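You operate a simulated robot arm through the tools that you are given. There is no shell and no other tool. Be economical: measure what you need, move in short steps, check, and stop when the job is done.

Carry out the task below with a simulated robot arm. There is one attempt and no reset: what you move stays moved.

TASK
Dab red paint over the panel of the green block.
Fine: leave the block in the block holder; put the red dauber back and close the red cover.

The check looks at the end state, three seconds after you hand in, the way a careful person would. Anything else that was tipped, shoved, dropped, spilled or broken makes it a failure. A push-on lid holds only when it is set on centred and level and pressed home; a screw cap is set on level and turned clockwise until tight.

THE ROBOT
A 7-joint arm with a two-finger parallel gripper, fixed in place. Base frame: the origin is at the foot of the arm, x ahead of it, y to its left, z up; the work surface is at about z = 0.86. Readings come in m, rad, newtons and seconds.
With the tool pointing down near the work surface it reaches from about 0.24 to 0.68 m from the base axis. Its first joint turns from -1.152 to 1.152 rad. Payload 2.4 kg.
The tool frame sits at the grasp point between the pads (the TCP): z along the fingers, y along the line on which they close. The tips reach 0.03 m beyond it. Largest opening 0.094 m; finger width 0.028, thickness 0.01; the body of the gripper, 0.05 by 0.096 m, starts 0.055 m behind the TCP.
Orientation is that of the tool frame in the base frame, as a unit quaternion [x, y, z, w]. With the fingers straight down and closing along the base's y, the tool's x points along the base's -x, its y along +y and its z along -z.

THE INTERFACE
- The arm moves only by the tool arm_command. Its argument "increments" is a list of rows, each a list of 7 numbers: the shift along the tool's x, y, z in mm, then the turn, a rotation vector about the tool's x, y, z in rad, then the gripper command, from -1 (shut) to 1 (fully open), values between in proportion. In form: [[tx, ty, tz, wx, wy, wz, grip], ...]. A call has 1 to 8 rows; each row is the pose to reach, as a shift and turn from the pose commanded when the call began, along the tool's axes at that moment. Rows are played at 5 a second. More than 0.05 m and 0.15 rad between two rows, or a gripper value outside its range, and nothing of the call is played. A pose out of reach is approached as far as the arm can. The call stops where the force on the tool passes 70 N (or 10 N more than at its start, if that is more) or the arm is blocked; 0.2 s more then pass. The fingers move at their own pace (about 0.153 m/s each) and stop on an object; they squeeze with about 31 N. The grip force told is the motor's: it shows also when the fingers shut on nothing. Time passes only in rows, and 0.2 s behind the last, so rows that repeat a pose let the fingers close. The reply holds the time, the measured pose of the TCP, the force on the tool along the base axes, the opening and the grip force, in the units named above and with some noise.
- Cameras (640 x 400 px; columns grow to the right, rows downward): "scene" is fixed at [0.041, 0.4762, 1.4551]; the picture's right is [-0.79, -0.61, 0.00], its down [-0.27, 0.35, -0.89] and it looks along [0.54, -0.71, -0.45] (base axes); focal length 309 px, centre (320, 200). "wrist" rides on the gripper at [0.076, 0.014, -0.103] in the tool frame; the picture's right is [-0.18, 0.98, 0.00], its down [-0.75, -0.14, -0.64] and it looks along [-0.63, -0.12, 0.77] (tool axes); focal length 243 px, centre (320, 200). There is no depth. A picture from a camera that has moved, and an enlarged one, comes with that camera's place and axes in the base frame and with its lens. The place of the scene camera against the robot may be out by one fixed shift of up to 0.012 m in any direction.
- get_image(camera): a new picture of that camera. No time passes.
- zoom(camera, box): a new picture of the part [left, top, right, bottom] of that camera's present view, enlarged. No time passes.
- finish_job(): hands the job in; it is judged then, once.

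Work in short steps. Places have to be worked out from the pictures, the camera data and where the tool is seen: move nearer, look again, correct. Check each grasp and each placing, and mend what went wrong. You have 120 turns and 76 pictures in all, those below and enlarged ones among them. Open the gripper and draw the arm clear of the work before you hand the job in, unless the task says otherwise; then end with one line.

The tools are called after "Emit:" by a JSON object that holds its "fn" and its "kwargs". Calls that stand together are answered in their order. arm_command: Moves the arm, as the interface text tells. Its arguments: {"type":"object","properties":{"increments":{"type":"array"}},"required":["increments"]} The other tools are called the same way: get_image (camera) takes a picture; zoom (camera, box) takes an enlarged picture of a part of a camera's view; finish_job () hands the job in.

At the start:

```text
t: 0.0
tool_pos: [0.3656, -0.1551, 1.1929]
tcp_rot: [0.0, 1.0, 0.0, 0.001]
contact_force: [-0.3, -0.1, -0.1]
opening: 0.0941
grip_force: 0.0
```

scene: 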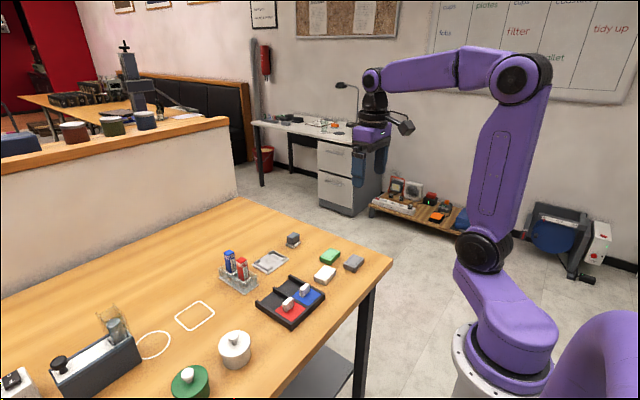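
wrist: 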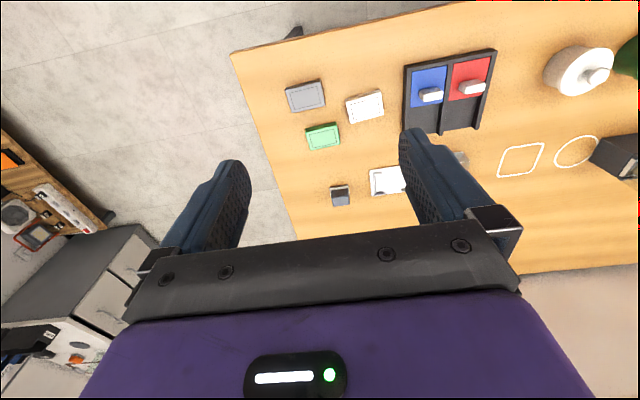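

I start by enlarging the work area to identify the objects.

Emit:
{"fn": "zoom", "kwargs": {"camera": "scene", "box": [200, 220, 400, 345]}}

Emit:
{"fn": "zoom", "kwargs": {"camera": "wrist", "box": [260, 40, 520, 220]}}

```text
3.20 times, centred on (300, 282) of scene
camera zoom: at [0.041, 0.4762, 1.4551], right [-0.79, -0.61, 0.0], down [-0.27, 0.35, -0.89], along [0.54, -0.71, -0.45], focal length 990 px, centre (384, -64)
```

zoom: 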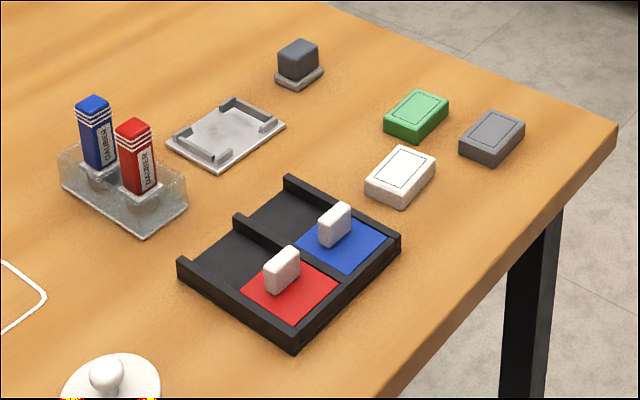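

```text
2.22 times, centred on (390, 130) of wrist
camera zoom: at [0.2879, -0.1417, 1.2959], right [0.18, 0.98, 0.0], down [0.75, -0.14, 0.64], along [0.63, -0.12, -0.77], focal length 539 px, centre (164, 356)
```

zoom: 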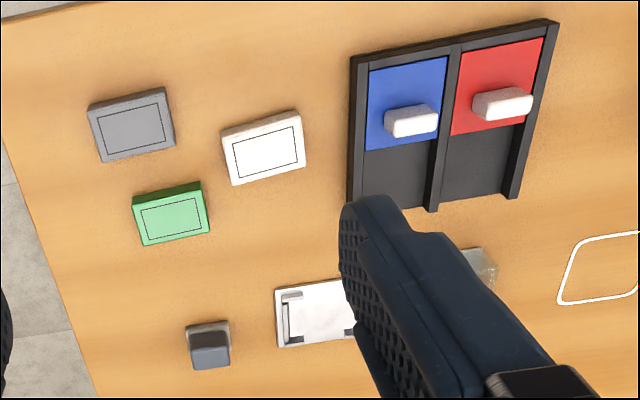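

The tray has two lanes with sliding covers (red, blue). There are daubers in a stand, a holder plate with corner ledges, and a green block that looks to be at about (0.48, -0.17). I'll move lower near the green block for a better view.

Emit:
{"fn": "arm_command", "kwargs": {"increments": [[-9, -2, 36, 0, 0, 0, 1], [-17, -5, 72, 0, 0, 0, 1], [-25, -7, 108, 0, 0, 0, 1], [-34, -10, 143, 0, 0, 0, 1], [-34, -10, 143, 0, 0, 0, 1]]}}

Emit:
{"fn": "get_image", "kwargs": {"camera": "wrist"}}

```text
t: 1.2
tool_pos: [0.3965, -0.1651, 1.0505]
tcp_rot: [0.0, 1.0, 0.001, 0.0]
contact_force: [0.6, 0.8, -0.6]
opening: 0.094
grip_force: 0.0
```

```text
71 pictures are left
camera wrist: at [0.3204, -0.1493, 1.1528], right [0.18, 0.98, 0.0], down [0.75, -0.14, 0.64], along [0.63, -0.12, -0.77], focal length 243 px, centre (320, 200)
```

wrist: 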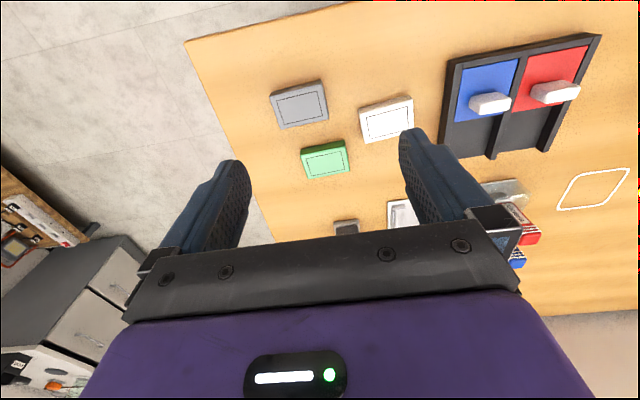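

Emit:
{"fn": "zoom", "kwargs": {"camera": "wrist", "box": [260, 70, 420, 190]}}

Emit:
{"fn": "zoom", "kwargs": {"camera": "scene", "box": [210, 225, 320, 295]}}

```text
3.33 times, centred on (340, 130) of wrist
camera zoom: at [0.3204, -0.1493, 1.1528], right [0.18, 0.98, 0.0], down [0.75, -0.14, 0.64], along [0.63, -0.12, -0.77], focal length 809 px, centre (253, 433)
```

zoom: 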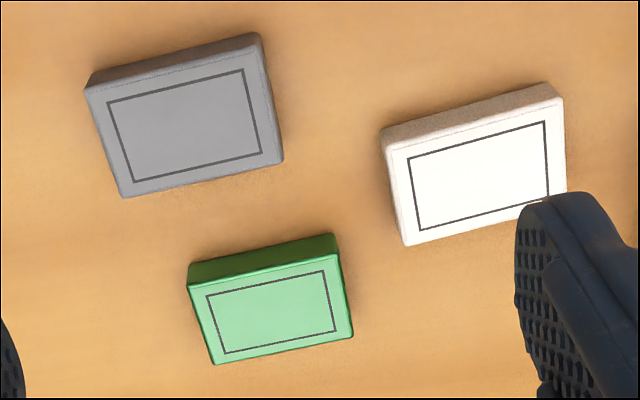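

```text
5.71 times, centred on (265, 260) of scene
camera zoom: at [0.0411, 0.4762, 1.4551], right [-0.79, -0.61, 0.0], down [-0.27, 0.35, -0.89], along [0.54, -0.71, -0.45], focal length 1767 px, centre (634, -143)
```

zoom: 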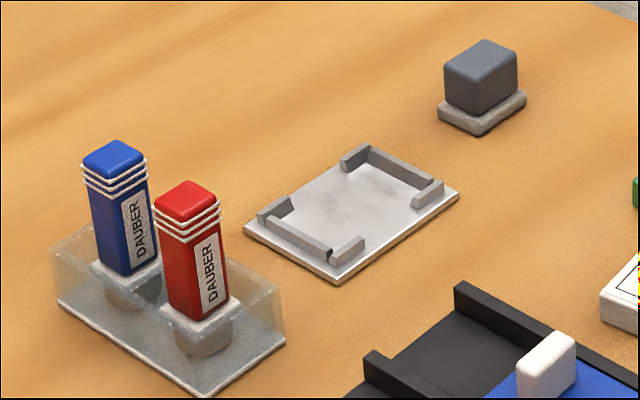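

The green block measures at about (0.486, -0.173), with its top near z 0.878 and its long side along y. I'll move above it with the opening narrowed to clear the white block, then look again.

Emit:
{"fn": "arm_command", "kwargs": {"increments": [[-30, -3, 30, 0, 0, 0, 0.6], [-60, -6, 60, 0, 0, 0, 0.6], [-87, -8, 90, 0, 0, 0, 0.6], [-87, -8, 90, 0, 0, 0, 0.6], [-87, -8, 90, 0, 0, 0, 0.6]]}}

Emit:
{"fn": "get_image", "kwargs": {"camera": "wrist"}}

Emit:
{"fn": "get_image", "kwargs": {"camera": "scene"}}

```text
t: 2.4
tool_pos: [0.4874, -0.1709, 0.9602]
tcp_rot: [0.0, 1.0, 0.002, 0.001]
contact_force: [0.8, 1.0, 0.5]
opening: 0.0752
grip_force: 0.1
```

```text
68 pictures are left
camera wrist: at [0.4109, -0.1559, 1.0627], right [0.18, 0.98, 0.0], down [0.75, -0.14, 0.64], along [0.63, -0.12, -0.77], focal length 243 px, centre (320, 200)
```

wrist: 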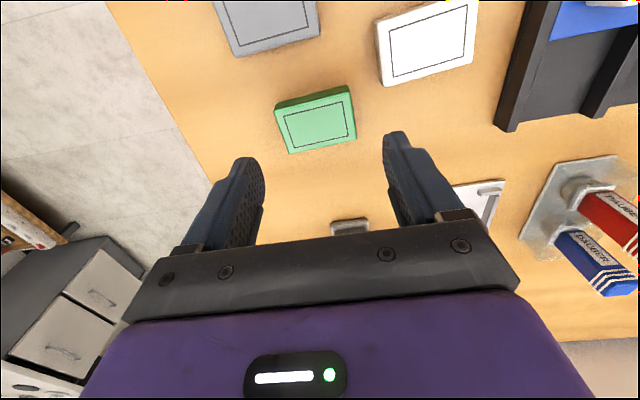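

```text
67 pictures are left
```

scene: 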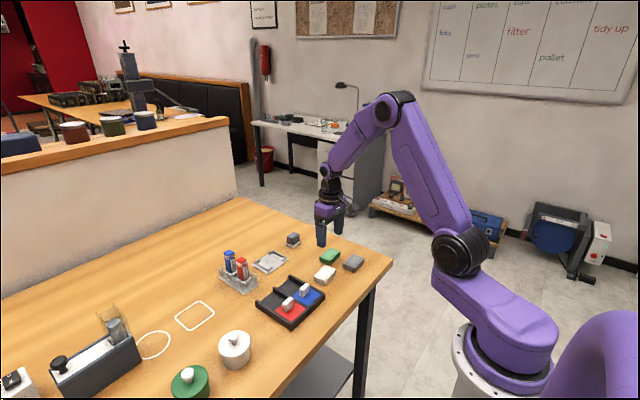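

The block centre reads (0.4855, -0.172) from closer up, so I'll descend to a TCP height of 0.898 and then grip.

Emit:
{"fn": "arm_command", "kwargs": {"increments": [[2, -1, 30, 0, 0, 0, 0.6], [2, -1, 50, 0, 0, 0, 0.6], [2, -1, 62, 0, 0, 0, 0.6], [2, -1, 62, 0, 0, 0, 0.6]]}}

Emit:
{"fn": "get_image", "kwargs": {"camera": "wrist"}}

```text
t: 3.4
tool_pos: [0.4838, -0.1731, 0.8991]
tcp_rot: [0.0, 1.0, 0.001, 0.001]
contact_force: [0.1, 0.4, -0.6]
opening: 0.0751
grip_force: 0.0
```

```text
66 pictures are left
camera wrist: at [0.4074, -0.1595, 1.0027], right [0.18, 0.98, 0.0], down [0.75, -0.14, 0.64], along [0.63, -0.12, -0.77], focal length 243 px, centre (320, 200)
```

wrist: 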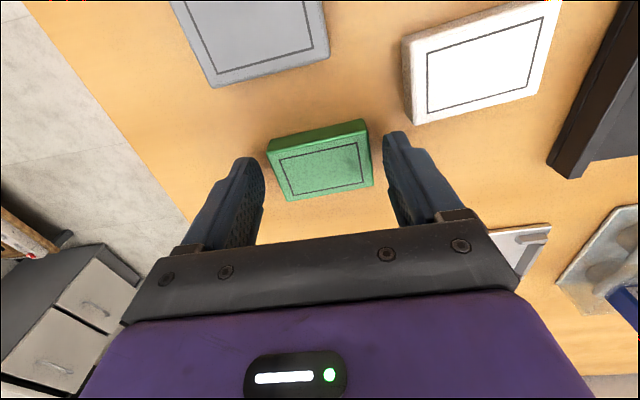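

The fingers straddle the block, so I'll close and lift it to check the grasp.

Emit:
{"fn": "arm_command", "kwargs": {"increments": [[0, 0, 0, 0, 0, 0, -1], [0, 0, 0, 0, 0, 0, -1], [0, 0, -25, 0, 0, 0, -1], [0, 0, -60, 0, 0, 0, -1], [0, 0, -60, 0, 0, 0, -1]]}}

Emit:
{"fn": "get_image", "kwargs": {"camera": "wrist"}}

```text
t: 4.6
tool_pos: [0.4844, -0.1748, 0.9594]
tcp_rot: [0.0, 1.0, 0.001, 0.001]
contact_force: [-0.2, -0.1, -0.9]
opening: 0.0
grip_force: 31.0
```

```text
65 pictures are left
camera wrist: at [0.4082, -0.1599, 1.0614], right [0.18, 0.98, 0.0], down [0.75, -0.14, 0.64], along [0.63, -0.12, -0.77], focal length 243 px, centre (320, 200)
```

wrist: 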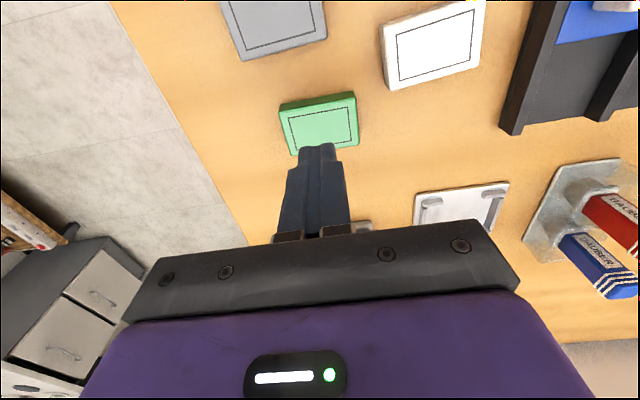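

The fingers closed on nothing, so the block is thinner than I assumed. I'll inspect the block and holder at higher magnification before choosing the grasp.

Emit:
{"fn": "zoom", "kwargs": {"camera": "wrist", "box": [400, 150, 530, 230]}}

Emit:
{"fn": "zoom", "kwargs": {"camera": "wrist", "box": [260, 80, 380, 165]}}

Emit:
{"fn": "zoom", "kwargs": {"camera": "scene", "box": [290, 230, 370, 285]}}

```text
4.92 times, centred on (465, 190) of wrist
camera zoom: at [0.4082, -0.1599, 1.0614], right [0.18, 0.98, 0.0], down [0.75, -0.14, 0.64], along [0.63, -0.12, -0.77], focal length 1194 px, centre (-394, 249)
```

zoom: 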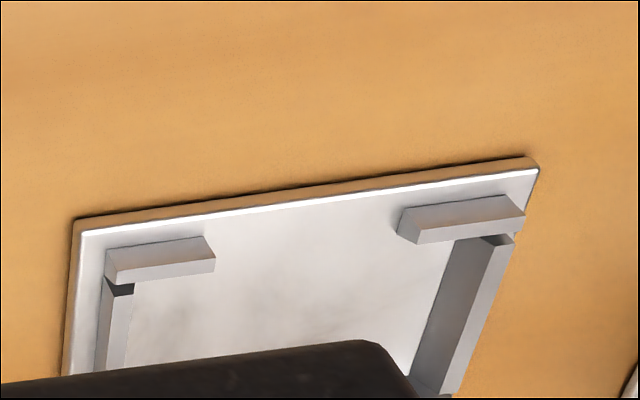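

```text
4.71 times, centred on (320, 122) of wrist
camera zoom: at [0.4082, -0.1599, 1.0614], right [0.18, 0.98, 0.0], down [0.75, -0.14, 0.64], along [0.63, -0.12, -0.77], focal length 1142 px, centre (320, 565)
```

zoom: 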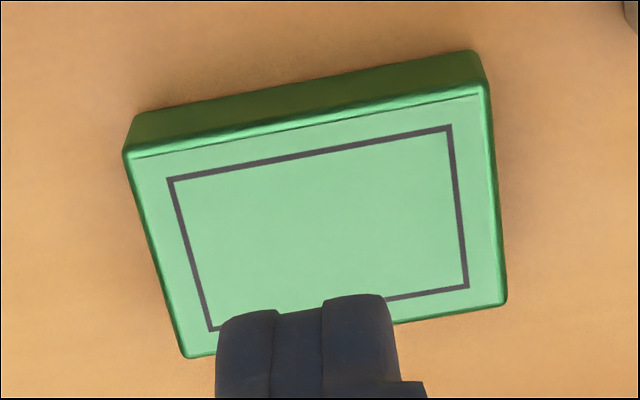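

```text
7.27 times, centred on (330, 258) of scene
camera zoom: at [0.041, 0.4762, 1.4551], right [-0.79, -0.61, 0.0], down [-0.27, 0.35, -0.89], along [0.54, -0.71, -0.45], focal length 2249 px, centre (247, -218)
```

zoom: 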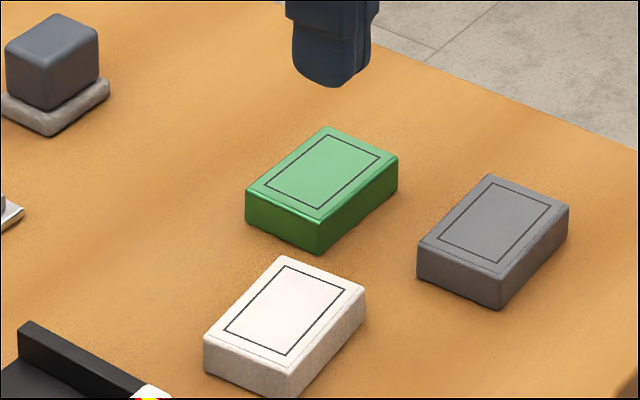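

The block is 58×37 mm with its top near 0.878, so the shallow tip grasp simply slipped off. The holder's brackets are at its y ends and leave about 37 mm of open gap in the long sides. I'll grip across x there instead, which needs the tool turned 90° (camera towards -y).

Emit:
{"fn": "arm_command", "kwargs": {"increments": [[0, 0, -10, 0, 0, -0.145, 0.5], [0, 0, -20, 0, 0, -0.29, 0.5], [0, 0, -30, 0, 0, -0.435, 0.5], [0, 0, -40, 0, 0, -0.58, 0.5], [0, 0, -40, 0, 0, -0.725, 0.5], [0, 0, -40, 0, 0, -0.87, 0.5], [0, 0, -40, 0, 0, -1.015, 0.5], [0, 0, -40, 0, 0, -1.16, 0.5]]}}

Emit:
{"fn": "arm_command", "kwargs": {"increments": [[0, 0, 0, 0, 0, -0.14, 0.5], [0, 0, 0, 0, 0, -0.28, 0.5], [0, 0, 0, 0, 0, -0.411, 0.5], [0, 0, 0, 0, 0, -0.411, 0.5], [0, 0, 0, 0, 0, -0.411, 0.5]]}}

Emit:
{"fn": "get_image", "kwargs": {"camera": "wrist"}}

```text
t: 6.4
tool_pos: [0.4828, -0.174, 0.9962]
tcp_rot: [-0.549, 0.836, 0.0, 0.001]
contact_force: [-0.2, -0.8, -0.1]
opening: 0.0704
grip_force: 0.1
```

```text
t: 7.6
tool_pos: [0.4835, -0.1754, 0.9977]
tcp_rot: [0.708, -0.707, 0.0, 0.0]
contact_force: [-0.8, -0.5, -0.7]
opening: 0.0706
grip_force: 0.1
```

```text
61 pictures are left
camera wrist: at [0.4693, -0.2515, 1.0999], right [-0.98, 0.18, 0.0], down [0.14, 0.75, 0.64], along [0.12, 0.63, -0.77], focal length 243 px, centre (320, 200)
```

wrist: 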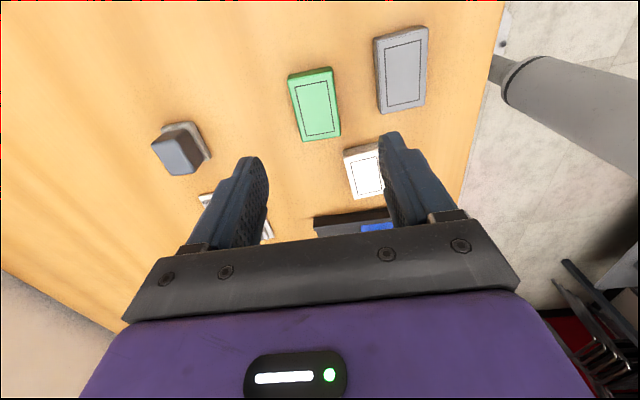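

The rotation worked, with tool x now along base -y and tool y along base -x. The block centre is about (0.488, -0.175), so I'll descend astride it to TCP 0.894.

Emit:
{"fn": "arm_command", "kwargs": {"increments": [[0, -4, 30, 0, 0, 0, 0.5], [0, -4, 60, 0, 0, 0, 0.5], [0, -4, 85, 0, 0, 0, 0.5], [0, -4, 104, 0, 0, 0, 0.5], [0, -4, 104, 0, 0, 0, 0.5]]}}

Emit:
{"fn": "get_image", "kwargs": {"camera": "wrist"}}

```text
t: 8.8
tool_pos: [0.4872, -0.1752, 0.8941]
tcp_rot: [-0.707, 0.707, 0.0, 0.002]
contact_force: [0.0, -0.2, 0.4]
opening: 0.0707
grip_force: 0.0
```

```text
60 pictures are left
camera wrist: at [0.4727, -0.2512, 0.9971], right [-0.98, 0.18, 0.0], down [0.14, 0.75, 0.64], along [0.12, 0.63, -0.77], focal length 243 px, centre (320, 200)
```

wrist: 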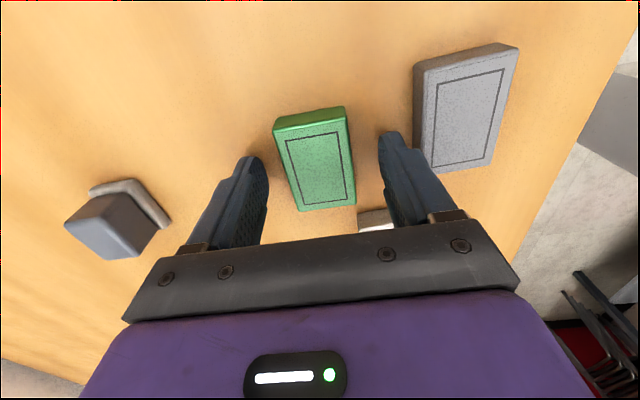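

Emit:
{"fn": "arm_command", "kwargs": {"increments": [[3, 0, 1, 0, 0, 0, 0.5], [3, 0, 1, 0, 0, 0, -1], [3, 0, 1, 0, 0, 0, -1], [3, 0, 1, 0, 0, 0, -1]]}}

Emit:
{"fn": "arm_command", "kwargs": {"increments": [[0, 0, -10, 0, 0, 0, -1], [0, 0, -30, 0, 0, 0, -1], [0, 0, -60, 0, 0, 0, -1], [0, 0, -60, 0, 0, 0, -1]]}}

Emit:
{"fn": "get_image", "kwargs": {"camera": "wrist"}}

```text
t: 9.8
tool_pos: [0.487, -0.1787, 0.8952]
tcp_rot: [0.708, -0.707, 0.0, -0.001]
contact_force: [0.7, 0.3, 2.3]
opening: 0.0394
grip_force: 31.2
```

```text
t: 10.8
tool_pos: [0.4905, -0.1801, 0.9552]
tcp_rot: [-0.707, 0.707, 0.0, 0.002]
contact_force: [-0.1, -0.7, -1.5]
opening: 0.0395
grip_force: 31.1
```

```text
59 pictures are left
camera wrist: at [0.4747, -0.2566, 1.0574], right [-0.98, 0.18, 0.0], down [0.14, 0.75, 0.64], along [0.12, 0.63, -0.77], focal length 243 px, centre (320, 200)
```

wrist: 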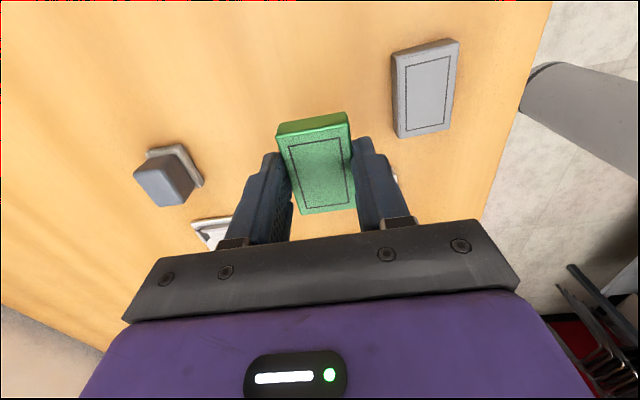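

The block is held, with a measured opening of 39.5 mm. I'll raise it and hover over the holder to locate it precisely.

Emit:
{"fn": "arm_command", "kwargs": {"increments": [[0, 0, -35, 0, 0, 0, -1], [0, 0, -75, 0, 0, 0, -1], [-33, -29, -75, 0, 0, 0, -1], [-66, -58, -75, 0, 0, 0, -1], [-100, -87, -75, 0, 0, 0, -1], [-134, -120, -75, 0, 0, 0, -1], [-134, -120, -75, 0, 0, 0, -1], [-134, -120, -75, 0, 0, 0, -1]]}}

Emit:
{"fn": "get_image", "kwargs": {"camera": "wrist"}}

```text
t: 12.6
tool_pos: [0.6095, -0.0492, 1.0281]
tcp_rot: [-0.707, 0.707, -0.001, 0.001]
contact_force: [0.2, 0.5, -1.9]
opening: 0.0394
grip_force: 31.3
```

```text
58 pictures are left
camera wrist: at [0.5943, -0.124, 1.1312], right [-0.98, 0.18, 0.0], down [0.14, 0.75, 0.64], along [0.12, 0.63, -0.77], focal length 243 px, centre (320, 200)
```

wrist: 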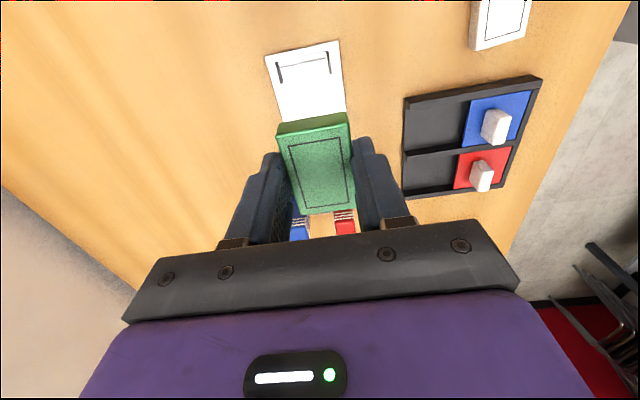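

Emit:
{"fn": "zoom", "kwargs": {"camera": "wrist", "box": [250, 30, 370, 125]}}

```text
4.21 times, centred on (310, 78) of wrist
camera zoom: at [0.5943, -0.124, 1.1312], right [-0.98, 0.18, 0.0], down [0.14, 0.75, 0.64], along [0.12, 0.63, -0.77], focal length 1022 px, centre (362, 716)
```

zoom: 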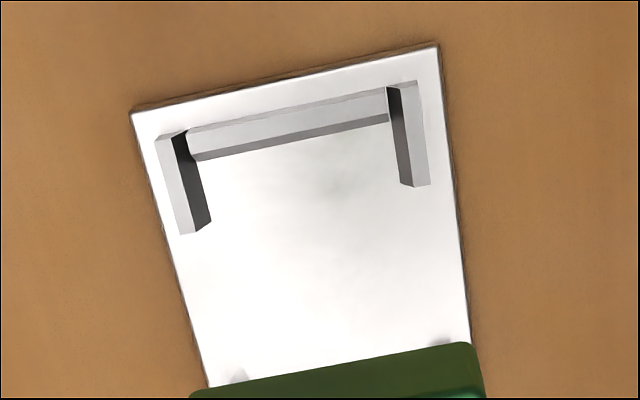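

The holder plate is centred at about (0.620, -0.045) and aligned with the axes. The interior is about 46×66 mm against a 39×58 block. I'll align over it and descend to about 20 mm above the walls.

Emit:
{"fn": "arm_command", "kwargs": {"increments": [[-4, -10, 30, 0, 0, 0, -1], [-4, -10, 60, 0, 0, 0, -1], [-4, -10, 85, 0, 0, 0, -1], [-4, -10, 103, 0, 0, 0, -1], [-4, -10, 103, 0, 0, 0, -1], [-4, -10, 103, 0, 0, 0, -1]]}}

Emit:
{"fn": "zoom", "kwargs": {"camera": "wrist", "box": [240, 60, 400, 220]}}

Emit:
{"fn": "zoom", "kwargs": {"camera": "scene", "box": [210, 210, 320, 295]}}

```text
t: 14.0
tool_pos: [0.619, -0.0422, 0.923]
tcp_rot: [-0.707, 0.707, 0.0, 0.001]
contact_force: [0.1, 0.1, -1.3]
opening: 0.0393
grip_force: 31.0
```

```text
2.50 times, centred on (320, 140) of wrist
camera zoom: at [0.6038, -0.1182, 1.0272], right [-0.98, 0.18, 0.0], down [0.14, 0.75, 0.64], along [0.12, 0.63, -0.77], focal length 606 px, centre (320, 350)
```

zoom: 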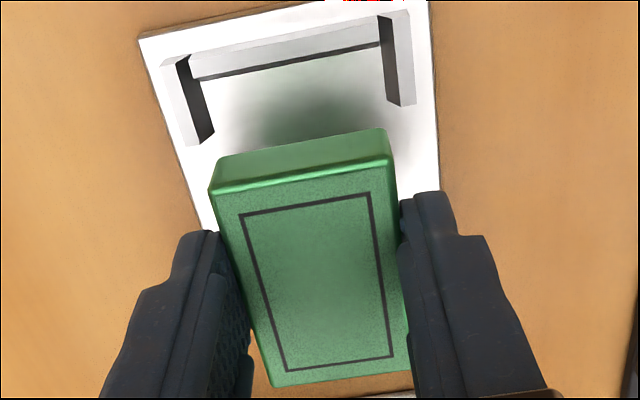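

```text
4.71 times, centred on (265, 252) of scene
camera zoom: at [0.0411, 0.4762, 1.4551], right [-0.79, -0.61, 0.0], down [-0.27, 0.35, -0.89], along [0.54, -0.71, -0.45], focal length 1455 px, centre (579, -47)
```

zoom: 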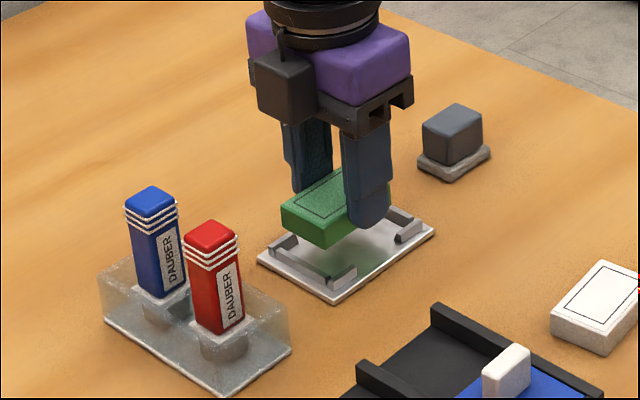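

The block sits about 7 mm too far towards +y. I'll shift it -7 mm in y and +1 mm in x, lower it partway, and re-check.

Emit:
{"fn": "arm_command", "kwargs": {"increments": [[7, -1, 0, 0, 0, 0, -1], [7, -1, 5, 0, 0, 0, -1], [7, -1, 10, 0, 0, 0, -1], [7, -1, 10, 0, 0, 0, -1]]}}

Emit:
{"fn": "zoom", "kwargs": {"camera": "wrist", "box": [240, 60, 400, 220]}}

Emit:
{"fn": "zoom", "kwargs": {"camera": "scene", "box": [240, 235, 310, 280]}}

```text
t: 15.0
tool_pos: [0.6198, -0.0492, 0.9141]
tcp_rot: [0.707, -0.707, 0.0, -0.002]
contact_force: [-0.7, 0.1, -0.8]
opening: 0.0394
grip_force: 31.0
```

```text
2.50 times, centred on (320, 140) of wrist
camera zoom: at [0.6051, -0.1239, 1.0185], right [-0.98, 0.18, 0.0], down [0.14, 0.75, 0.64], along [0.12, 0.63, -0.77], focal length 606 px, centre (320, 350)
```

zoom: 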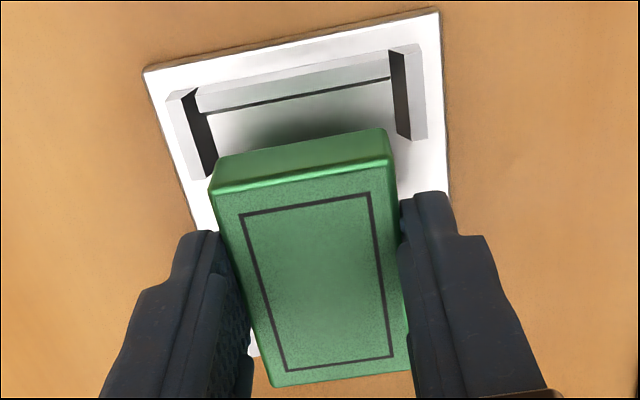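

```text
8.89 times, centred on (275, 258) of scene
camera zoom: at [0.0411, 0.4762, 1.4551], right [-0.79, -0.61, 0.0], down [-0.27, 0.35, -0.89], along [0.54, -0.71, -0.45], focal length 2749 px, centre (720, -311)
```

zoom: 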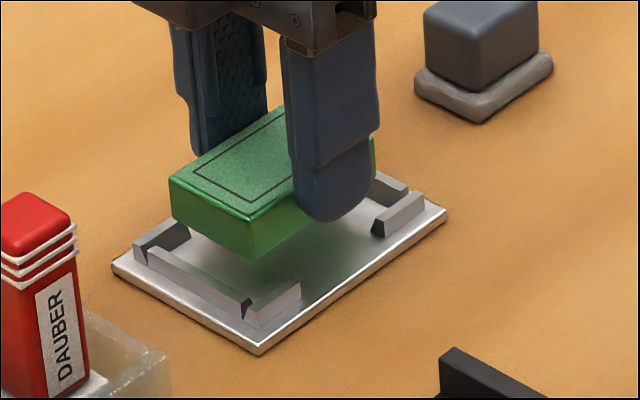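

Centred in x, but it still needs about 3 mm more towards -y. I'll shift it and lower until contact.

Emit:
{"fn": "arm_command", "kwargs": {"increments": [[3, 0, 0, 0, 0, 0, -1], [3, 0, 5, 0, 0, 0, -1], [3, 0, 9, 0, 0, 0, -1], [3, 0, 13, 0, 0, 0, -1], [3, 0, 13, 0, 0, 0, -1]]}}

Emit:
{"fn": "zoom", "kwargs": {"camera": "wrist", "box": [240, 60, 400, 220]}}

Emit:
{"fn": "zoom", "kwargs": {"camera": "scene", "box": [240, 235, 310, 280]}}

```text
t: 16.2
tool_pos: [0.6187, -0.05, 0.9027]
tcp_rot: [-0.707, 0.707, 0.001, 0.002]
contact_force: [-0.6, 0.2, -1.6]
opening: 0.0392
grip_force: 30.8
```

```text
2.50 times, centred on (320, 140) of wrist
camera zoom: at [0.6043, -0.1256, 1.0053], right [-0.98, 0.18, 0.0], down [0.14, 0.75, 0.64], along [0.12, 0.63, -0.77], focal length 606 px, centre (320, 350)
```

zoom: 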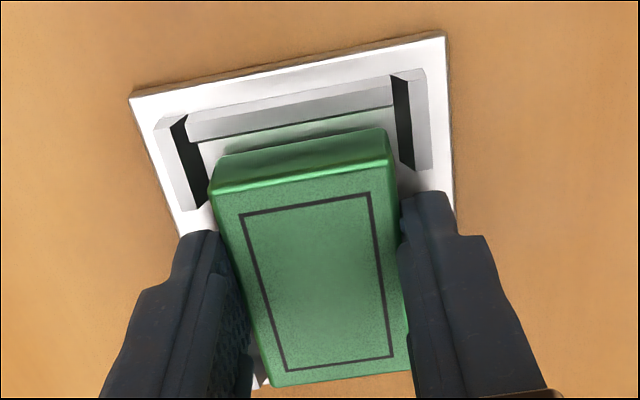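

```text
8.89 times, centred on (275, 258) of scene
camera zoom: at [0.0411, 0.4762, 1.4551], right [-0.79, -0.61, 0.0], down [-0.27, 0.35, -0.89], along [0.54, -0.71, -0.45], focal length 2749 px, centre (720, -311)
```

zoom: 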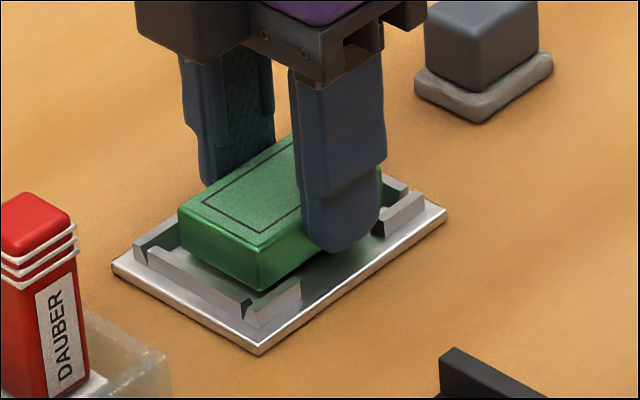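

The block is inside the brackets and the fingers are in the side gaps. I'll lower the last few mm to contact and release.

Emit:
{"fn": "arm_command", "kwargs": {"increments": [[0.5, 0, 3, 0, 0, 0, -1], [0.5, 0, 5, 0, 0, 0, -1], [0.5, 0, 6, 0, 0, 0, -1]]}}

Emit:
{"fn": "zoom", "kwargs": {"camera": "scene", "box": [240, 235, 310, 280]}}

```text
t: 17.0
tool_pos: [0.6194, -0.0511, 0.899]
tcp_rot: [-0.707, 0.708, -0.001, 0.003]
contact_force: [-9.5, 3.0, 28.2]
opening: 0.0396
grip_force: 31.2
```

```text
8.89 times, centred on (275, 258) of scene
camera zoom: at [0.0402, 0.4764, 1.455], right [-0.79, -0.61, 0.0], down [-0.27, 0.35, -0.89], along [0.55, -0.71, -0.45], focal length 2749 px, centre (720, -311)
```

zoom: 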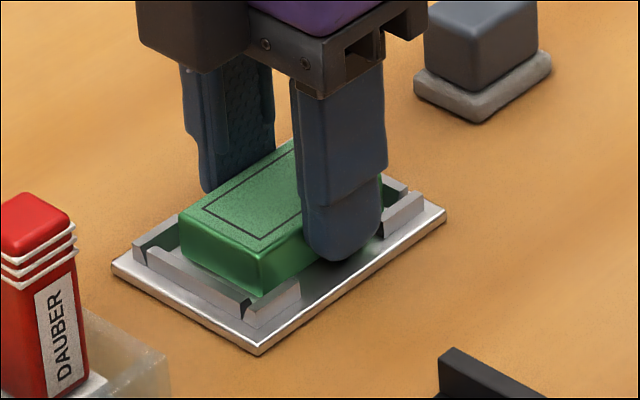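

Contact at TCP 0.899 means it's seated. I'll relax slightly, open and lift.

Emit:
{"fn": "arm_command", "kwargs": {"increments": [[0, 0, -2, 0, 0, 0, -1], [0, 0, -2, 0, 0, 0, 0.2], [0, 0, -2, 0, 0, 0, 0.3], [0, 0, -20, 0, 0, 0, 0.3], [0, 0, -60, 0, 0, 0, 0.3], [0, 0, -110, 0, 0, 0, 0.3], [0, 0, -110, 0, 0, 0, 0.3]]}}

Emit:
{"fn": "get_image", "kwargs": {"camera": "wrist"}}

Emit:
{"fn": "zoom", "kwargs": {"camera": "scene", "box": [210, 215, 320, 295]}}

```text
t: 18.6
tool_pos: [0.6196, -0.0509, 1.0086]
tcp_rot: [-0.707, 0.707, 0.001, 0.001]
contact_force: [0.5, -0.3, -0.6]
opening: 0.0609
grip_force: 0.1
```

```text
49 pictures are left
camera wrist: at [0.6046, -0.1268, 1.1104], right [-0.98, 0.18, 0.0], down [0.14, 0.75, 0.64], along [0.12, 0.63, -0.77], focal length 243 px, centre (320, 200)
```

wrist: 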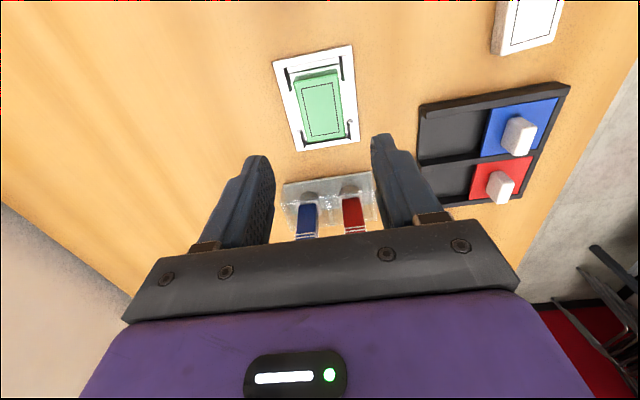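

```text
5.00 times, centred on (265, 255) of scene
camera zoom: at [0.041, 0.4762, 1.4551], right [-0.79, -0.61, 0.0], down [-0.27, 0.35, -0.89], along [0.54, -0.71, -0.45], focal length 1546 px, centre (595, -75)
```

zoom: 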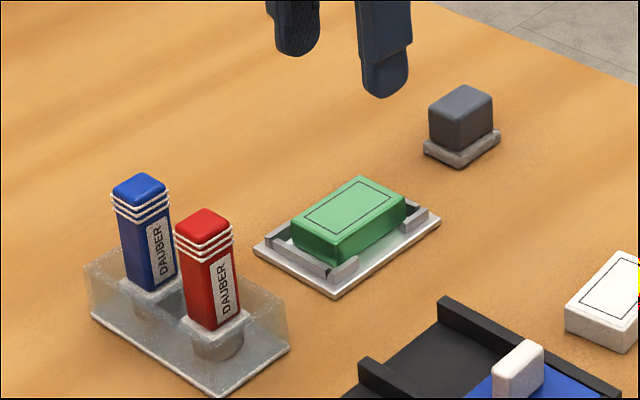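

The block is seated in the holder. Next is the red cover; its handle looks to be near (0.436, 0.075), so I'll move the arm above it for a close view.

Emit:
{"fn": "arm_command", "kwargs": {"increments": [[0, 45, -20, 0, 0, 0, 0.3], [0, 90, -20, 0, 0, 0, 0.3], [0, 135, -20, 0, 0, 0, 0.3], [-40, 160, -10, 0, 0, 0, 0.3], [-80, 180, 0, 0, 0, 0, 0.3], [-115, 180, 10, 0, 0, 0, 0.3], [-115, 180, 10, 0, 0, 0, 0.3]]}}

Emit:
{"fn": "get_image", "kwargs": {"camera": "wrist"}}

Emit:
{"fn": "zoom", "kwargs": {"camera": "scene", "box": [245, 265, 335, 335]}}

```text
t: 20.2
tool_pos: [0.4389, 0.0649, 1.0008]
tcp_rot: [0.707, -0.707, 0.0, -0.001]
contact_force: [0.1, 0.8, 0.1]
opening: 0.0613
grip_force: 0.0
```

```text
47 pictures are left
camera wrist: at [0.4239, -0.0106, 1.1031], right [-0.98, 0.18, 0.0], down [0.14, 0.75, 0.64], along [0.12, 0.63, -0.77], focal length 243 px, centre (320, 200)
```

wrist: 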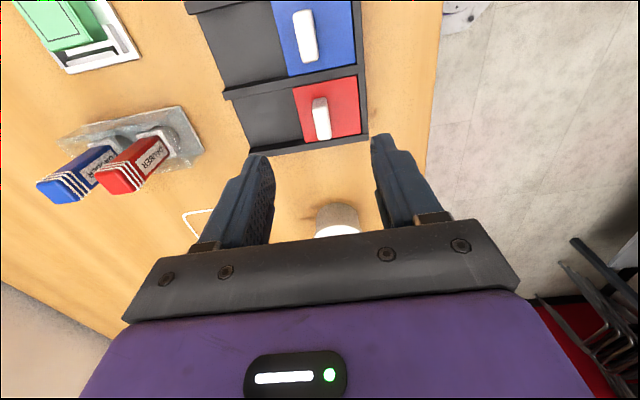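

```text
5.71 times, centred on (290, 300) of scene
camera zoom: at [0.041, 0.4762, 1.4551], right [-0.79, -0.61, 0.0], down [-0.27, 0.35, -0.89], along [0.54, -0.71, -0.45], focal length 1767 px, centre (491, -371)
```

zoom: 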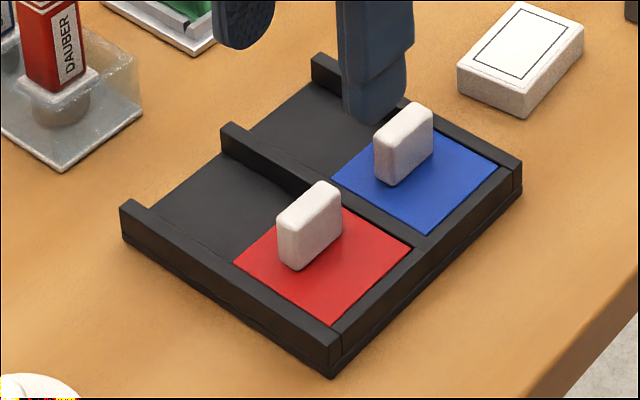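

The handle is a slab, thin in x, centred near (0.440, 0.076). The current orientation suits gripping it, so I'll descend partway and verify.

Emit:
{"fn": "arm_command", "kwargs": {"increments": [[-11, -2, 25, 0, 0, 0, 0.3], [-11, -2, 50, 0, 0, 0, 0.3], [-11, -2, 70, 0, 0, 0, 0.3], [-11, -2, 70, 0, 0, 0, 0.3]]}}

Emit:
{"fn": "get_image", "kwargs": {"camera": "wrist"}}

Emit:
{"fn": "zoom", "kwargs": {"camera": "scene", "box": [245, 265, 335, 335]}}

```text
t: 21.2
tool_pos: [0.4421, 0.0755, 0.9257]
tcp_rot: [-0.707, 0.708, 0.0, 0.001]
contact_force: [0.0, 0.1, 0.0]
opening: 0.0612
grip_force: 0.1
```

```text
45 pictures are left
camera wrist: at [0.4271, -0.0004, 1.0282], right [-0.98, 0.18, 0.0], down [0.14, 0.75, 0.64], along [0.12, 0.63, -0.77], focal length 243 px, centre (320, 200)
```

wrist: 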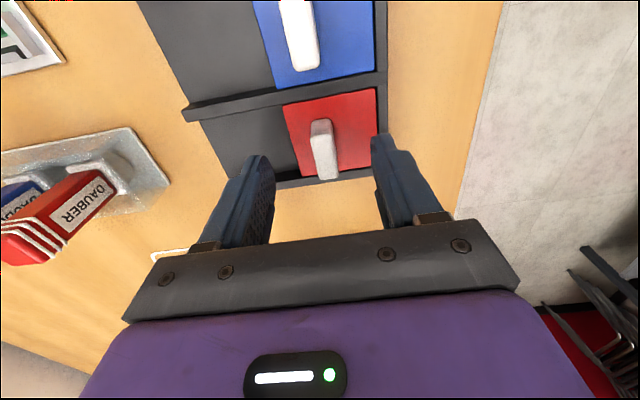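

```text
5.71 times, centred on (290, 300) of scene
camera zoom: at [0.0411, 0.4762, 1.4551], right [-0.79, -0.61, 0.0], down [-0.27, 0.35, -0.89], along [0.54, -0.71, -0.45], focal length 1767 px, centre (491, -371)
```

zoom: 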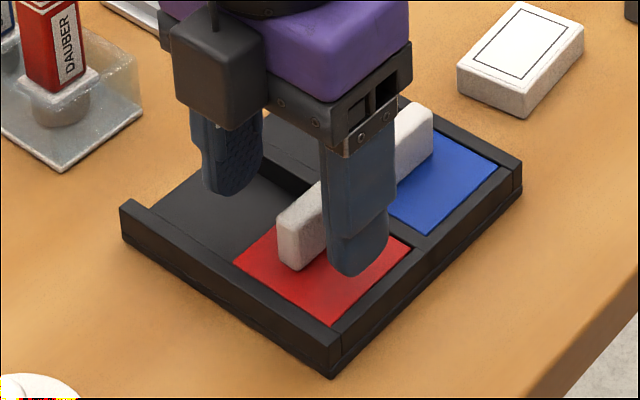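

The fingers straddle the handle, so I'll lower about 22 mm and grip.

Emit:
{"fn": "arm_command", "kwargs": {"increments": [[0, 1, 12, 0, 0, 0, 0.3], [0, 1, 22, 0, 0, 0, 0.3], [0, 1, 22, 0, 0, 0, -1], [0, 1, 22, 0, 0, 0, -1], [0, 1, 22, 0, 0, 0, -1]]}}

Emit:
{"fn": "get_image", "kwargs": {"camera": "wrist"}}

```text
t: 21.8
tool_pos: [0.4413, 0.0756, 0.9093]
tcp_rot: [0.708, -0.706, 0.002, -0.003]
contact_force: [3.2, 0.9, -0.2]
opening: 0.0309
grip_force: 8.5
stopped in row 3: the force on the tool passed its limit (the readings are from after the stop); the commanded pose is now the measured one
```

```text
43 pictures are left
camera wrist: at [0.4266, 0.0003, 1.0125], right [-0.98, 0.18, 0.0], down [0.14, 0.75, 0.64], along [0.12, 0.63, -0.76], focal length 243 px, centre (320, 200)
```

wrist: 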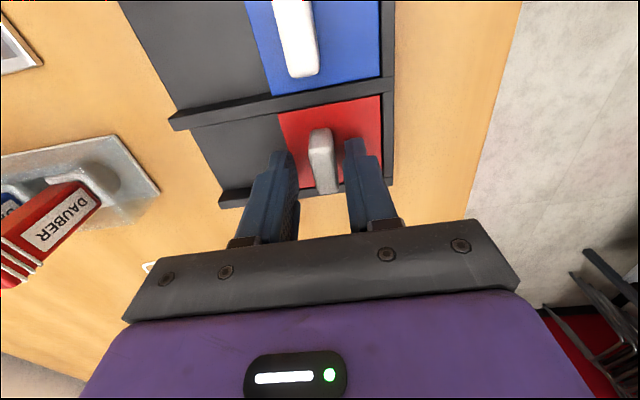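

The tips touched the cover surface (about z 0.878) and the call stopped. The force is now relieved, so I'll raise 2 mm and close on the handle.

Emit:
{"fn": "arm_command", "kwargs": {"increments": [[0, 0, -2, 0, 0, 0, -1], [0, 0, -2, 0, 0, 0, -1], [0, 0, -2, 0, 0, 0, -1]]}}

Emit:
{"fn": "zoom", "kwargs": {"camera": "scene", "box": [245, 265, 335, 335]}}

```text
t: 22.6
tool_pos: [0.4416, 0.0766, 0.9105]
tcp_rot: [0.708, -0.707, 0.001, -0.002]
contact_force: [-1.6, 13.1, -34.6]
opening: 0.012
grip_force: 45.0
```

```text
5.71 times, centred on (290, 300) of scene
camera zoom: at [0.0415, 0.4766, 1.4549], right [-0.79, -0.61, 0.0], down [-0.27, 0.35, -0.89], along [0.54, -0.71, -0.45], focal length 1767 px, centre (491, -371)
```

zoom: 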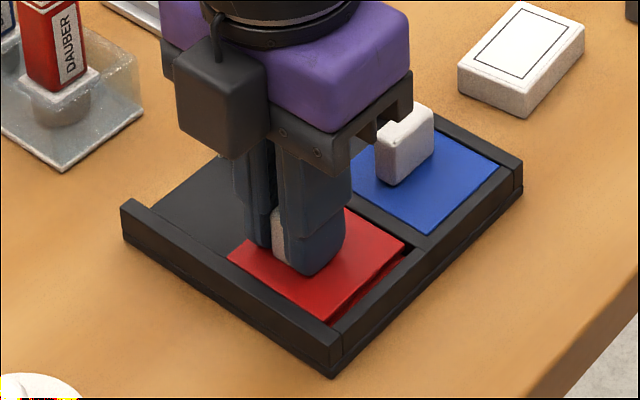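

The handle is gripped (12 mm) and the cover resists lifting, so it's captive in its rails. I'll ease down a little and slide it towards +x.

Emit:
{"fn": "arm_command", "kwargs": {"increments": [[0, 0, 1.5, 0, 0, 0, -1], [0, -5, 1.5, 0, 0, 0, -1], [0, -10, 1.5, 0, 0, 0, -1], [0, -15, 1.5, 0, 0, 0, -1]]}}

Emit:
{"fn": "zoom", "kwargs": {"camera": "scene", "box": [245, 265, 335, 335]}}

```text
t: 23.6
tool_pos: [0.4594, 0.0757, 0.9117]
tcp_rot: [-0.707, 0.708, -0.002, 0.004]
contact_force: [0.2, 5.7, 2.5]
opening: 0.0122
grip_force: 44.4
```

```text
5.71 times, centred on (290, 300) of scene
camera zoom: at [0.041, 0.4763, 1.455], right [-0.79, -0.61, 0.0], down [-0.27, 0.35, -0.89], along [0.54, -0.71, -0.45], focal length 1767 px, centre (491, -371)
```

zoom: 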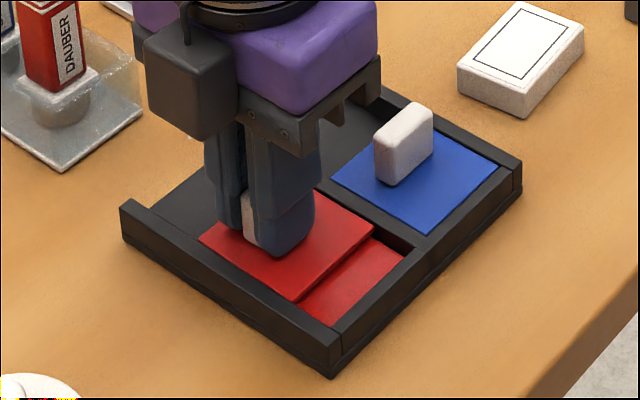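

Red paint is showing and the slide is smooth, so I'll continue another 40 mm.

Emit:
{"fn": "arm_command", "kwargs": {"increments": [[0, -8, 0, 0, 0, 0, -1], [0, -16, 0, 0, 0, 0, -1], [0, -24, 0, 0, 0, 0, -1], [0, -32, 0, 0, 0, 0, -1], [0, -40, 0, 0, 0, 0, -1], [0, -40, 0, 0, 0, 0, -1]]}}

Emit:
{"fn": "zoom", "kwargs": {"camera": "scene", "box": [245, 265, 335, 335]}}

```text
t: 25.0
tool_pos: [0.4961, 0.0759, 0.9117]
tcp_rot: [0.708, -0.706, 0.0, -0.001]
contact_force: [-10.8, -2.5, 27.8]
opening: 0.0123
grip_force: 44.8
```

```text
5.71 times, centred on (290, 300) of scene
camera zoom: at [0.0403, 0.4761, 1.4551], right [-0.79, -0.61, 0.0], down [-0.27, 0.36, -0.89], along [0.54, -0.71, -0.45], focal length 1767 px, centre (491, -371)
```

zoom: 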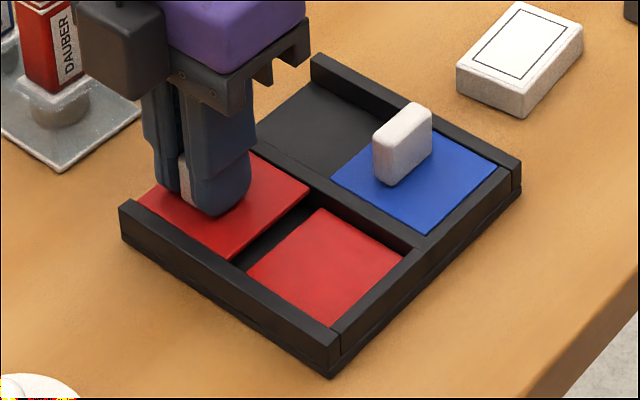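

The red pad is fully exposed. I'll release the handle and rise above.

Emit:
{"fn": "arm_command", "kwargs": {"increments": [[0, 1, -1, 0, 0, 0, -1], [0, 1, -1, 0, 0, 0, -0.3], [0, 1, -1, 0, 0, 0, -0.3], [0, 1, -25, 0, 0, 0, -0.3], [0, 1, -65, 0, 0, 0, -0.3], [0, 1, -110, 0, 0, 0, -0.3], [0, 1, -110, 0, 0, 0, -0.3]]}}

Emit:
{"fn": "get_image", "kwargs": {"camera": "wrist"}}

Emit:
{"fn": "zoom", "kwargs": {"camera": "scene", "box": [205, 240, 305, 310]}}

```text
t: 26.6
tool_pos: [0.4976, 0.0757, 1.0216]
tcp_rot: [-0.707, 0.707, -0.001, 0.003]
contact_force: [-0.7, -0.4, -0.2]
opening: 0.0329
grip_force: 0.1
```

```text
39 pictures are left
camera wrist: at [0.4825, -0.0001, 1.1227], right [-0.98, 0.18, -0.01], down [0.14, 0.75, 0.64], along [0.12, 0.63, -0.76], focal length 243 px, centre (320, 200)
```

wrist: 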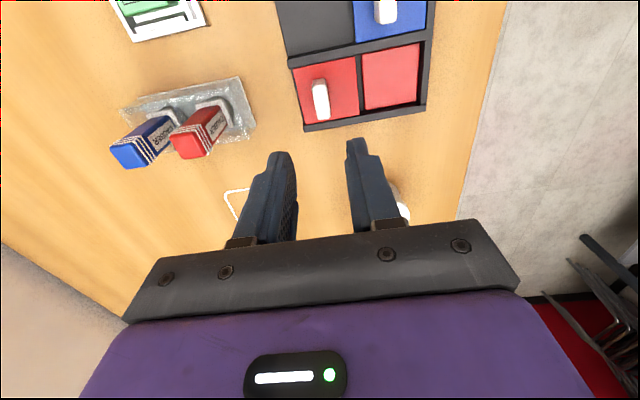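

```text
5.71 times, centred on (255, 275) of scene
camera zoom: at [0.041, 0.4762, 1.4551], right [-0.79, -0.61, 0.0], down [-0.27, 0.35, -0.89], along [0.54, -0.71, -0.45], focal length 1767 px, centre (691, -229)
```

zoom: 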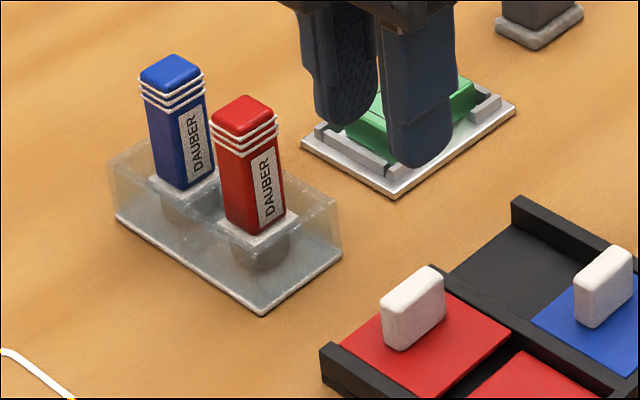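

Cover open. The red dauber's top is near (0.60, 0.075, 0.95), with the blue one 50 mm further along +x. I'll turn the gripper back so it closes along y, clear of the blue dauber, and move above it.

Emit:
{"fn": "arm_command", "kwargs": {"increments": [[0, 0, -10, 0, 0, 0.145, 0], [0, -10, -20, 0, 0, 0.29, 0], [0, -25, -30, 0, 0, 0.435, 0], [0, -40, -40, 0, 0, 0.58, 0], [0, -55, -40, 0, 0, 0.725, 0], [0, -70, -40, 0, 0, 0.87, 0], [0, -85, -40, 0, 0, 1.015, 0], [0, -95, -40, 0, 0, 1.16, 0]]}}

Emit:
{"fn": "arm_command", "kwargs": {"increments": [[0, 0, 0, 0, 0, 0.14, 0], [0, 0, 0, 0, 0, 0.28, 0], [0, 0, 0, 0, 0, 0.411, 0], [0, 0, 0, 0, 0, 0.411, 0], [0, 0, 0, 0, 0, 0.411, 0]]}}

Emit:
{"fn": "get_image", "kwargs": {"camera": "wrist"}}

```text
t: 28.4
tool_pos: [0.593, 0.0745, 1.0602]
tcp_rot: [-0.203, 0.979, 0.001, 0.004]
contact_force: [-0.5, 0.6, 0.4]
opening: 0.0469
grip_force: 0.0
```

```text
t: 29.6
tool_pos: [0.5916, 0.0743, 1.0613]
tcp_rot: [0.0, 1.0, 0.001, 0.003]
contact_force: [0.2, 0.6, 0.3]
opening: 0.0471
grip_force: 0.0
```

```text
37 pictures are left
camera wrist: at [0.5145, 0.0898, 1.1637], right [0.19, 0.98, 0.0], down [0.75, -0.14, 0.65], along [0.64, -0.12, -0.76], focal length 243 px, centre (320, 200)
```

wrist: 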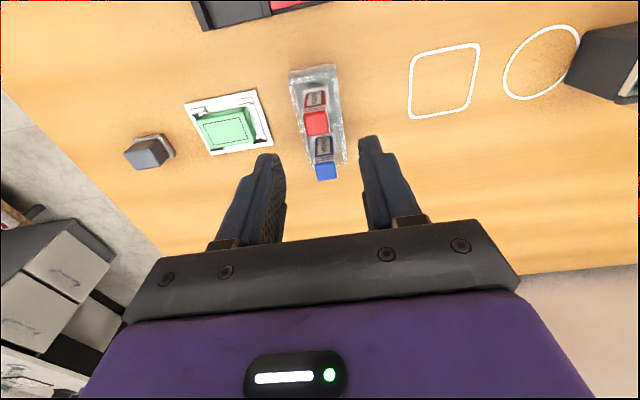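

Emit:
{"fn": "zoom", "kwargs": {"camera": "wrist", "box": [265, 50, 385, 190]}}

```text
2.86 times, centred on (325, 120) of wrist
camera zoom: at [0.5145, 0.0898, 1.1637], right [0.19, 0.98, 0.0], down [0.75, -0.14, 0.65], along [0.64, -0.12, -0.76], focal length 693 px, centre (306, 429)
```

zoom: 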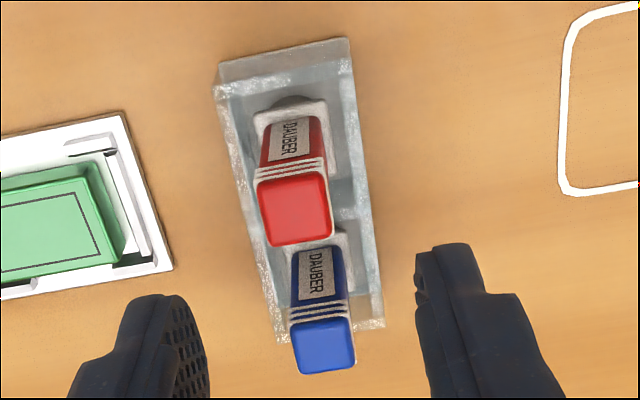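

I judge the red dauber to be at about (0.603, 0.070). I'll align and descend to just above its top, then check.

Emit:
{"fn": "arm_command", "kwargs": {"increments": [[-11.5, -4.5, 0, 0, 0, 0, 0], [-11.5, -4.5, 35, 0, 0, 0, 0], [-11.5, -4.5, 70, 0, 0, 0, 0], [-11.5, -4.5, 70, 0, 0, 0, 0]]}}

Emit:
{"fn": "get_image", "kwargs": {"camera": "wrist"}}

Emit:
{"fn": "zoom", "kwargs": {"camera": "scene", "box": [195, 220, 295, 300]}}

```text
t: 30.6
tool_pos: [0.6015, 0.07, 0.9957]
tcp_rot: [0.0, 1.0, 0.001, 0.004]
contact_force: [-0.4, 0.1, 0.7]
opening: 0.0471
grip_force: 0.1
```

```text
35 pictures are left
camera wrist: at [0.5237, 0.0852, 1.0978], right [0.18, 0.98, 0.0], down [0.75, -0.14, 0.65], along [0.64, -0.12, -0.76], focal length 243 px, centre (320, 200)
```

wrist: 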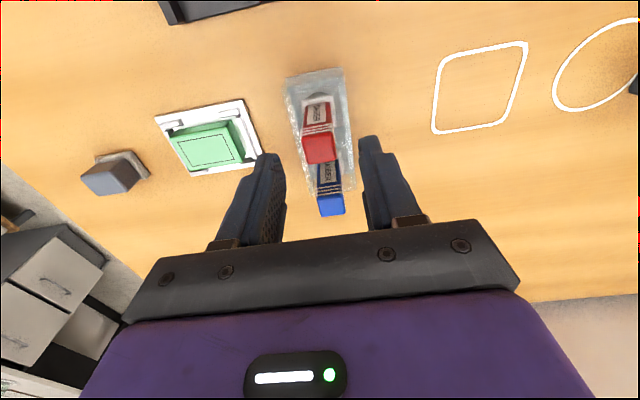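

```text
5.00 times, centred on (245, 260) of scene
camera zoom: at [0.0411, 0.4762, 1.4551], right [-0.79, -0.61, 0.0], down [-0.27, 0.35, -0.89], along [0.54, -0.71, -0.45], focal length 1546 px, centre (695, -100)
```

zoom: 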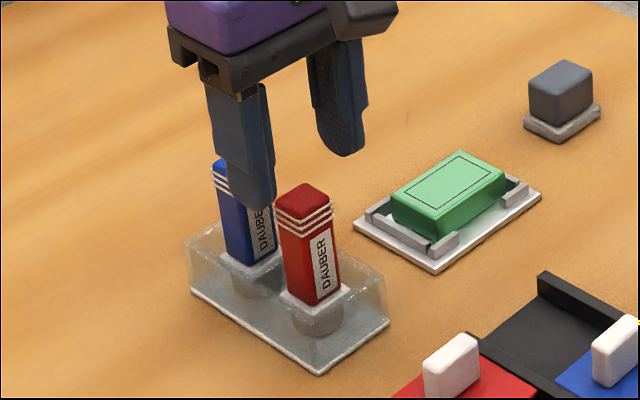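

Aligned with the dauber at (0.603, 0.070). I'll descend and grip it with TCP near 0.927.

Emit:
{"fn": "arm_command", "kwargs": {"increments": [[-1.5, 0, 20, 0, 0, 0, 0], [-1.5, 0, 45, 0, 0, 0, 0], [-1.5, 0, 68, 0, 0, 0, 0], [-1.5, 0, 68, 0, 0, 0, 0]]}}

Emit:
{"fn": "get_image", "kwargs": {"camera": "wrist"}}

Emit:
{"fn": "zoom", "kwargs": {"camera": "scene", "box": [195, 220, 295, 300]}}

```text
t: 31.6
tool_pos: [0.6033, 0.0729, 0.926]
tcp_rot: [0.0, 1.0, 0.001, 0.003]
contact_force: [-6.9, -0.4, 12.0]
opening: 0.0475
grip_force: 0.9
```

```text
33 pictures are left
camera wrist: at [0.5262, 0.0872, 1.0286], right [0.18, 0.98, 0.0], down [0.75, -0.14, 0.65], along [0.64, -0.12, -0.76], focal length 243 px, centre (320, 200)
```

wrist: 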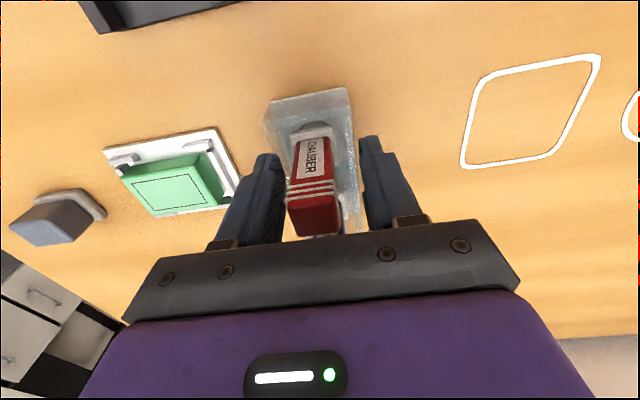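

```text
5.00 times, centred on (245, 260) of scene
camera zoom: at [0.0406, 0.4762, 1.4551], right [-0.79, -0.61, 0.0], down [-0.27, 0.36, -0.89], along [0.54, -0.71, -0.45], focal length 1546 px, centre (695, -100)
```

zoom: 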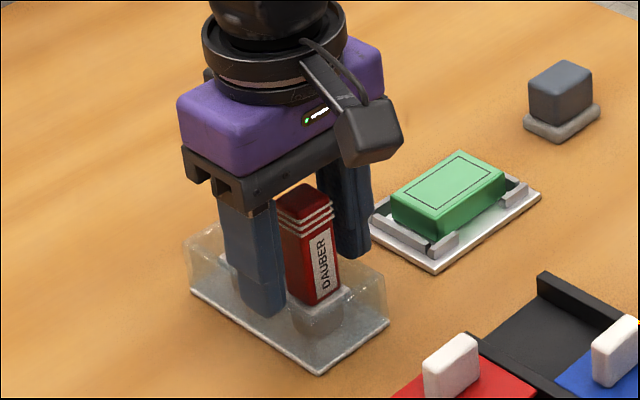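

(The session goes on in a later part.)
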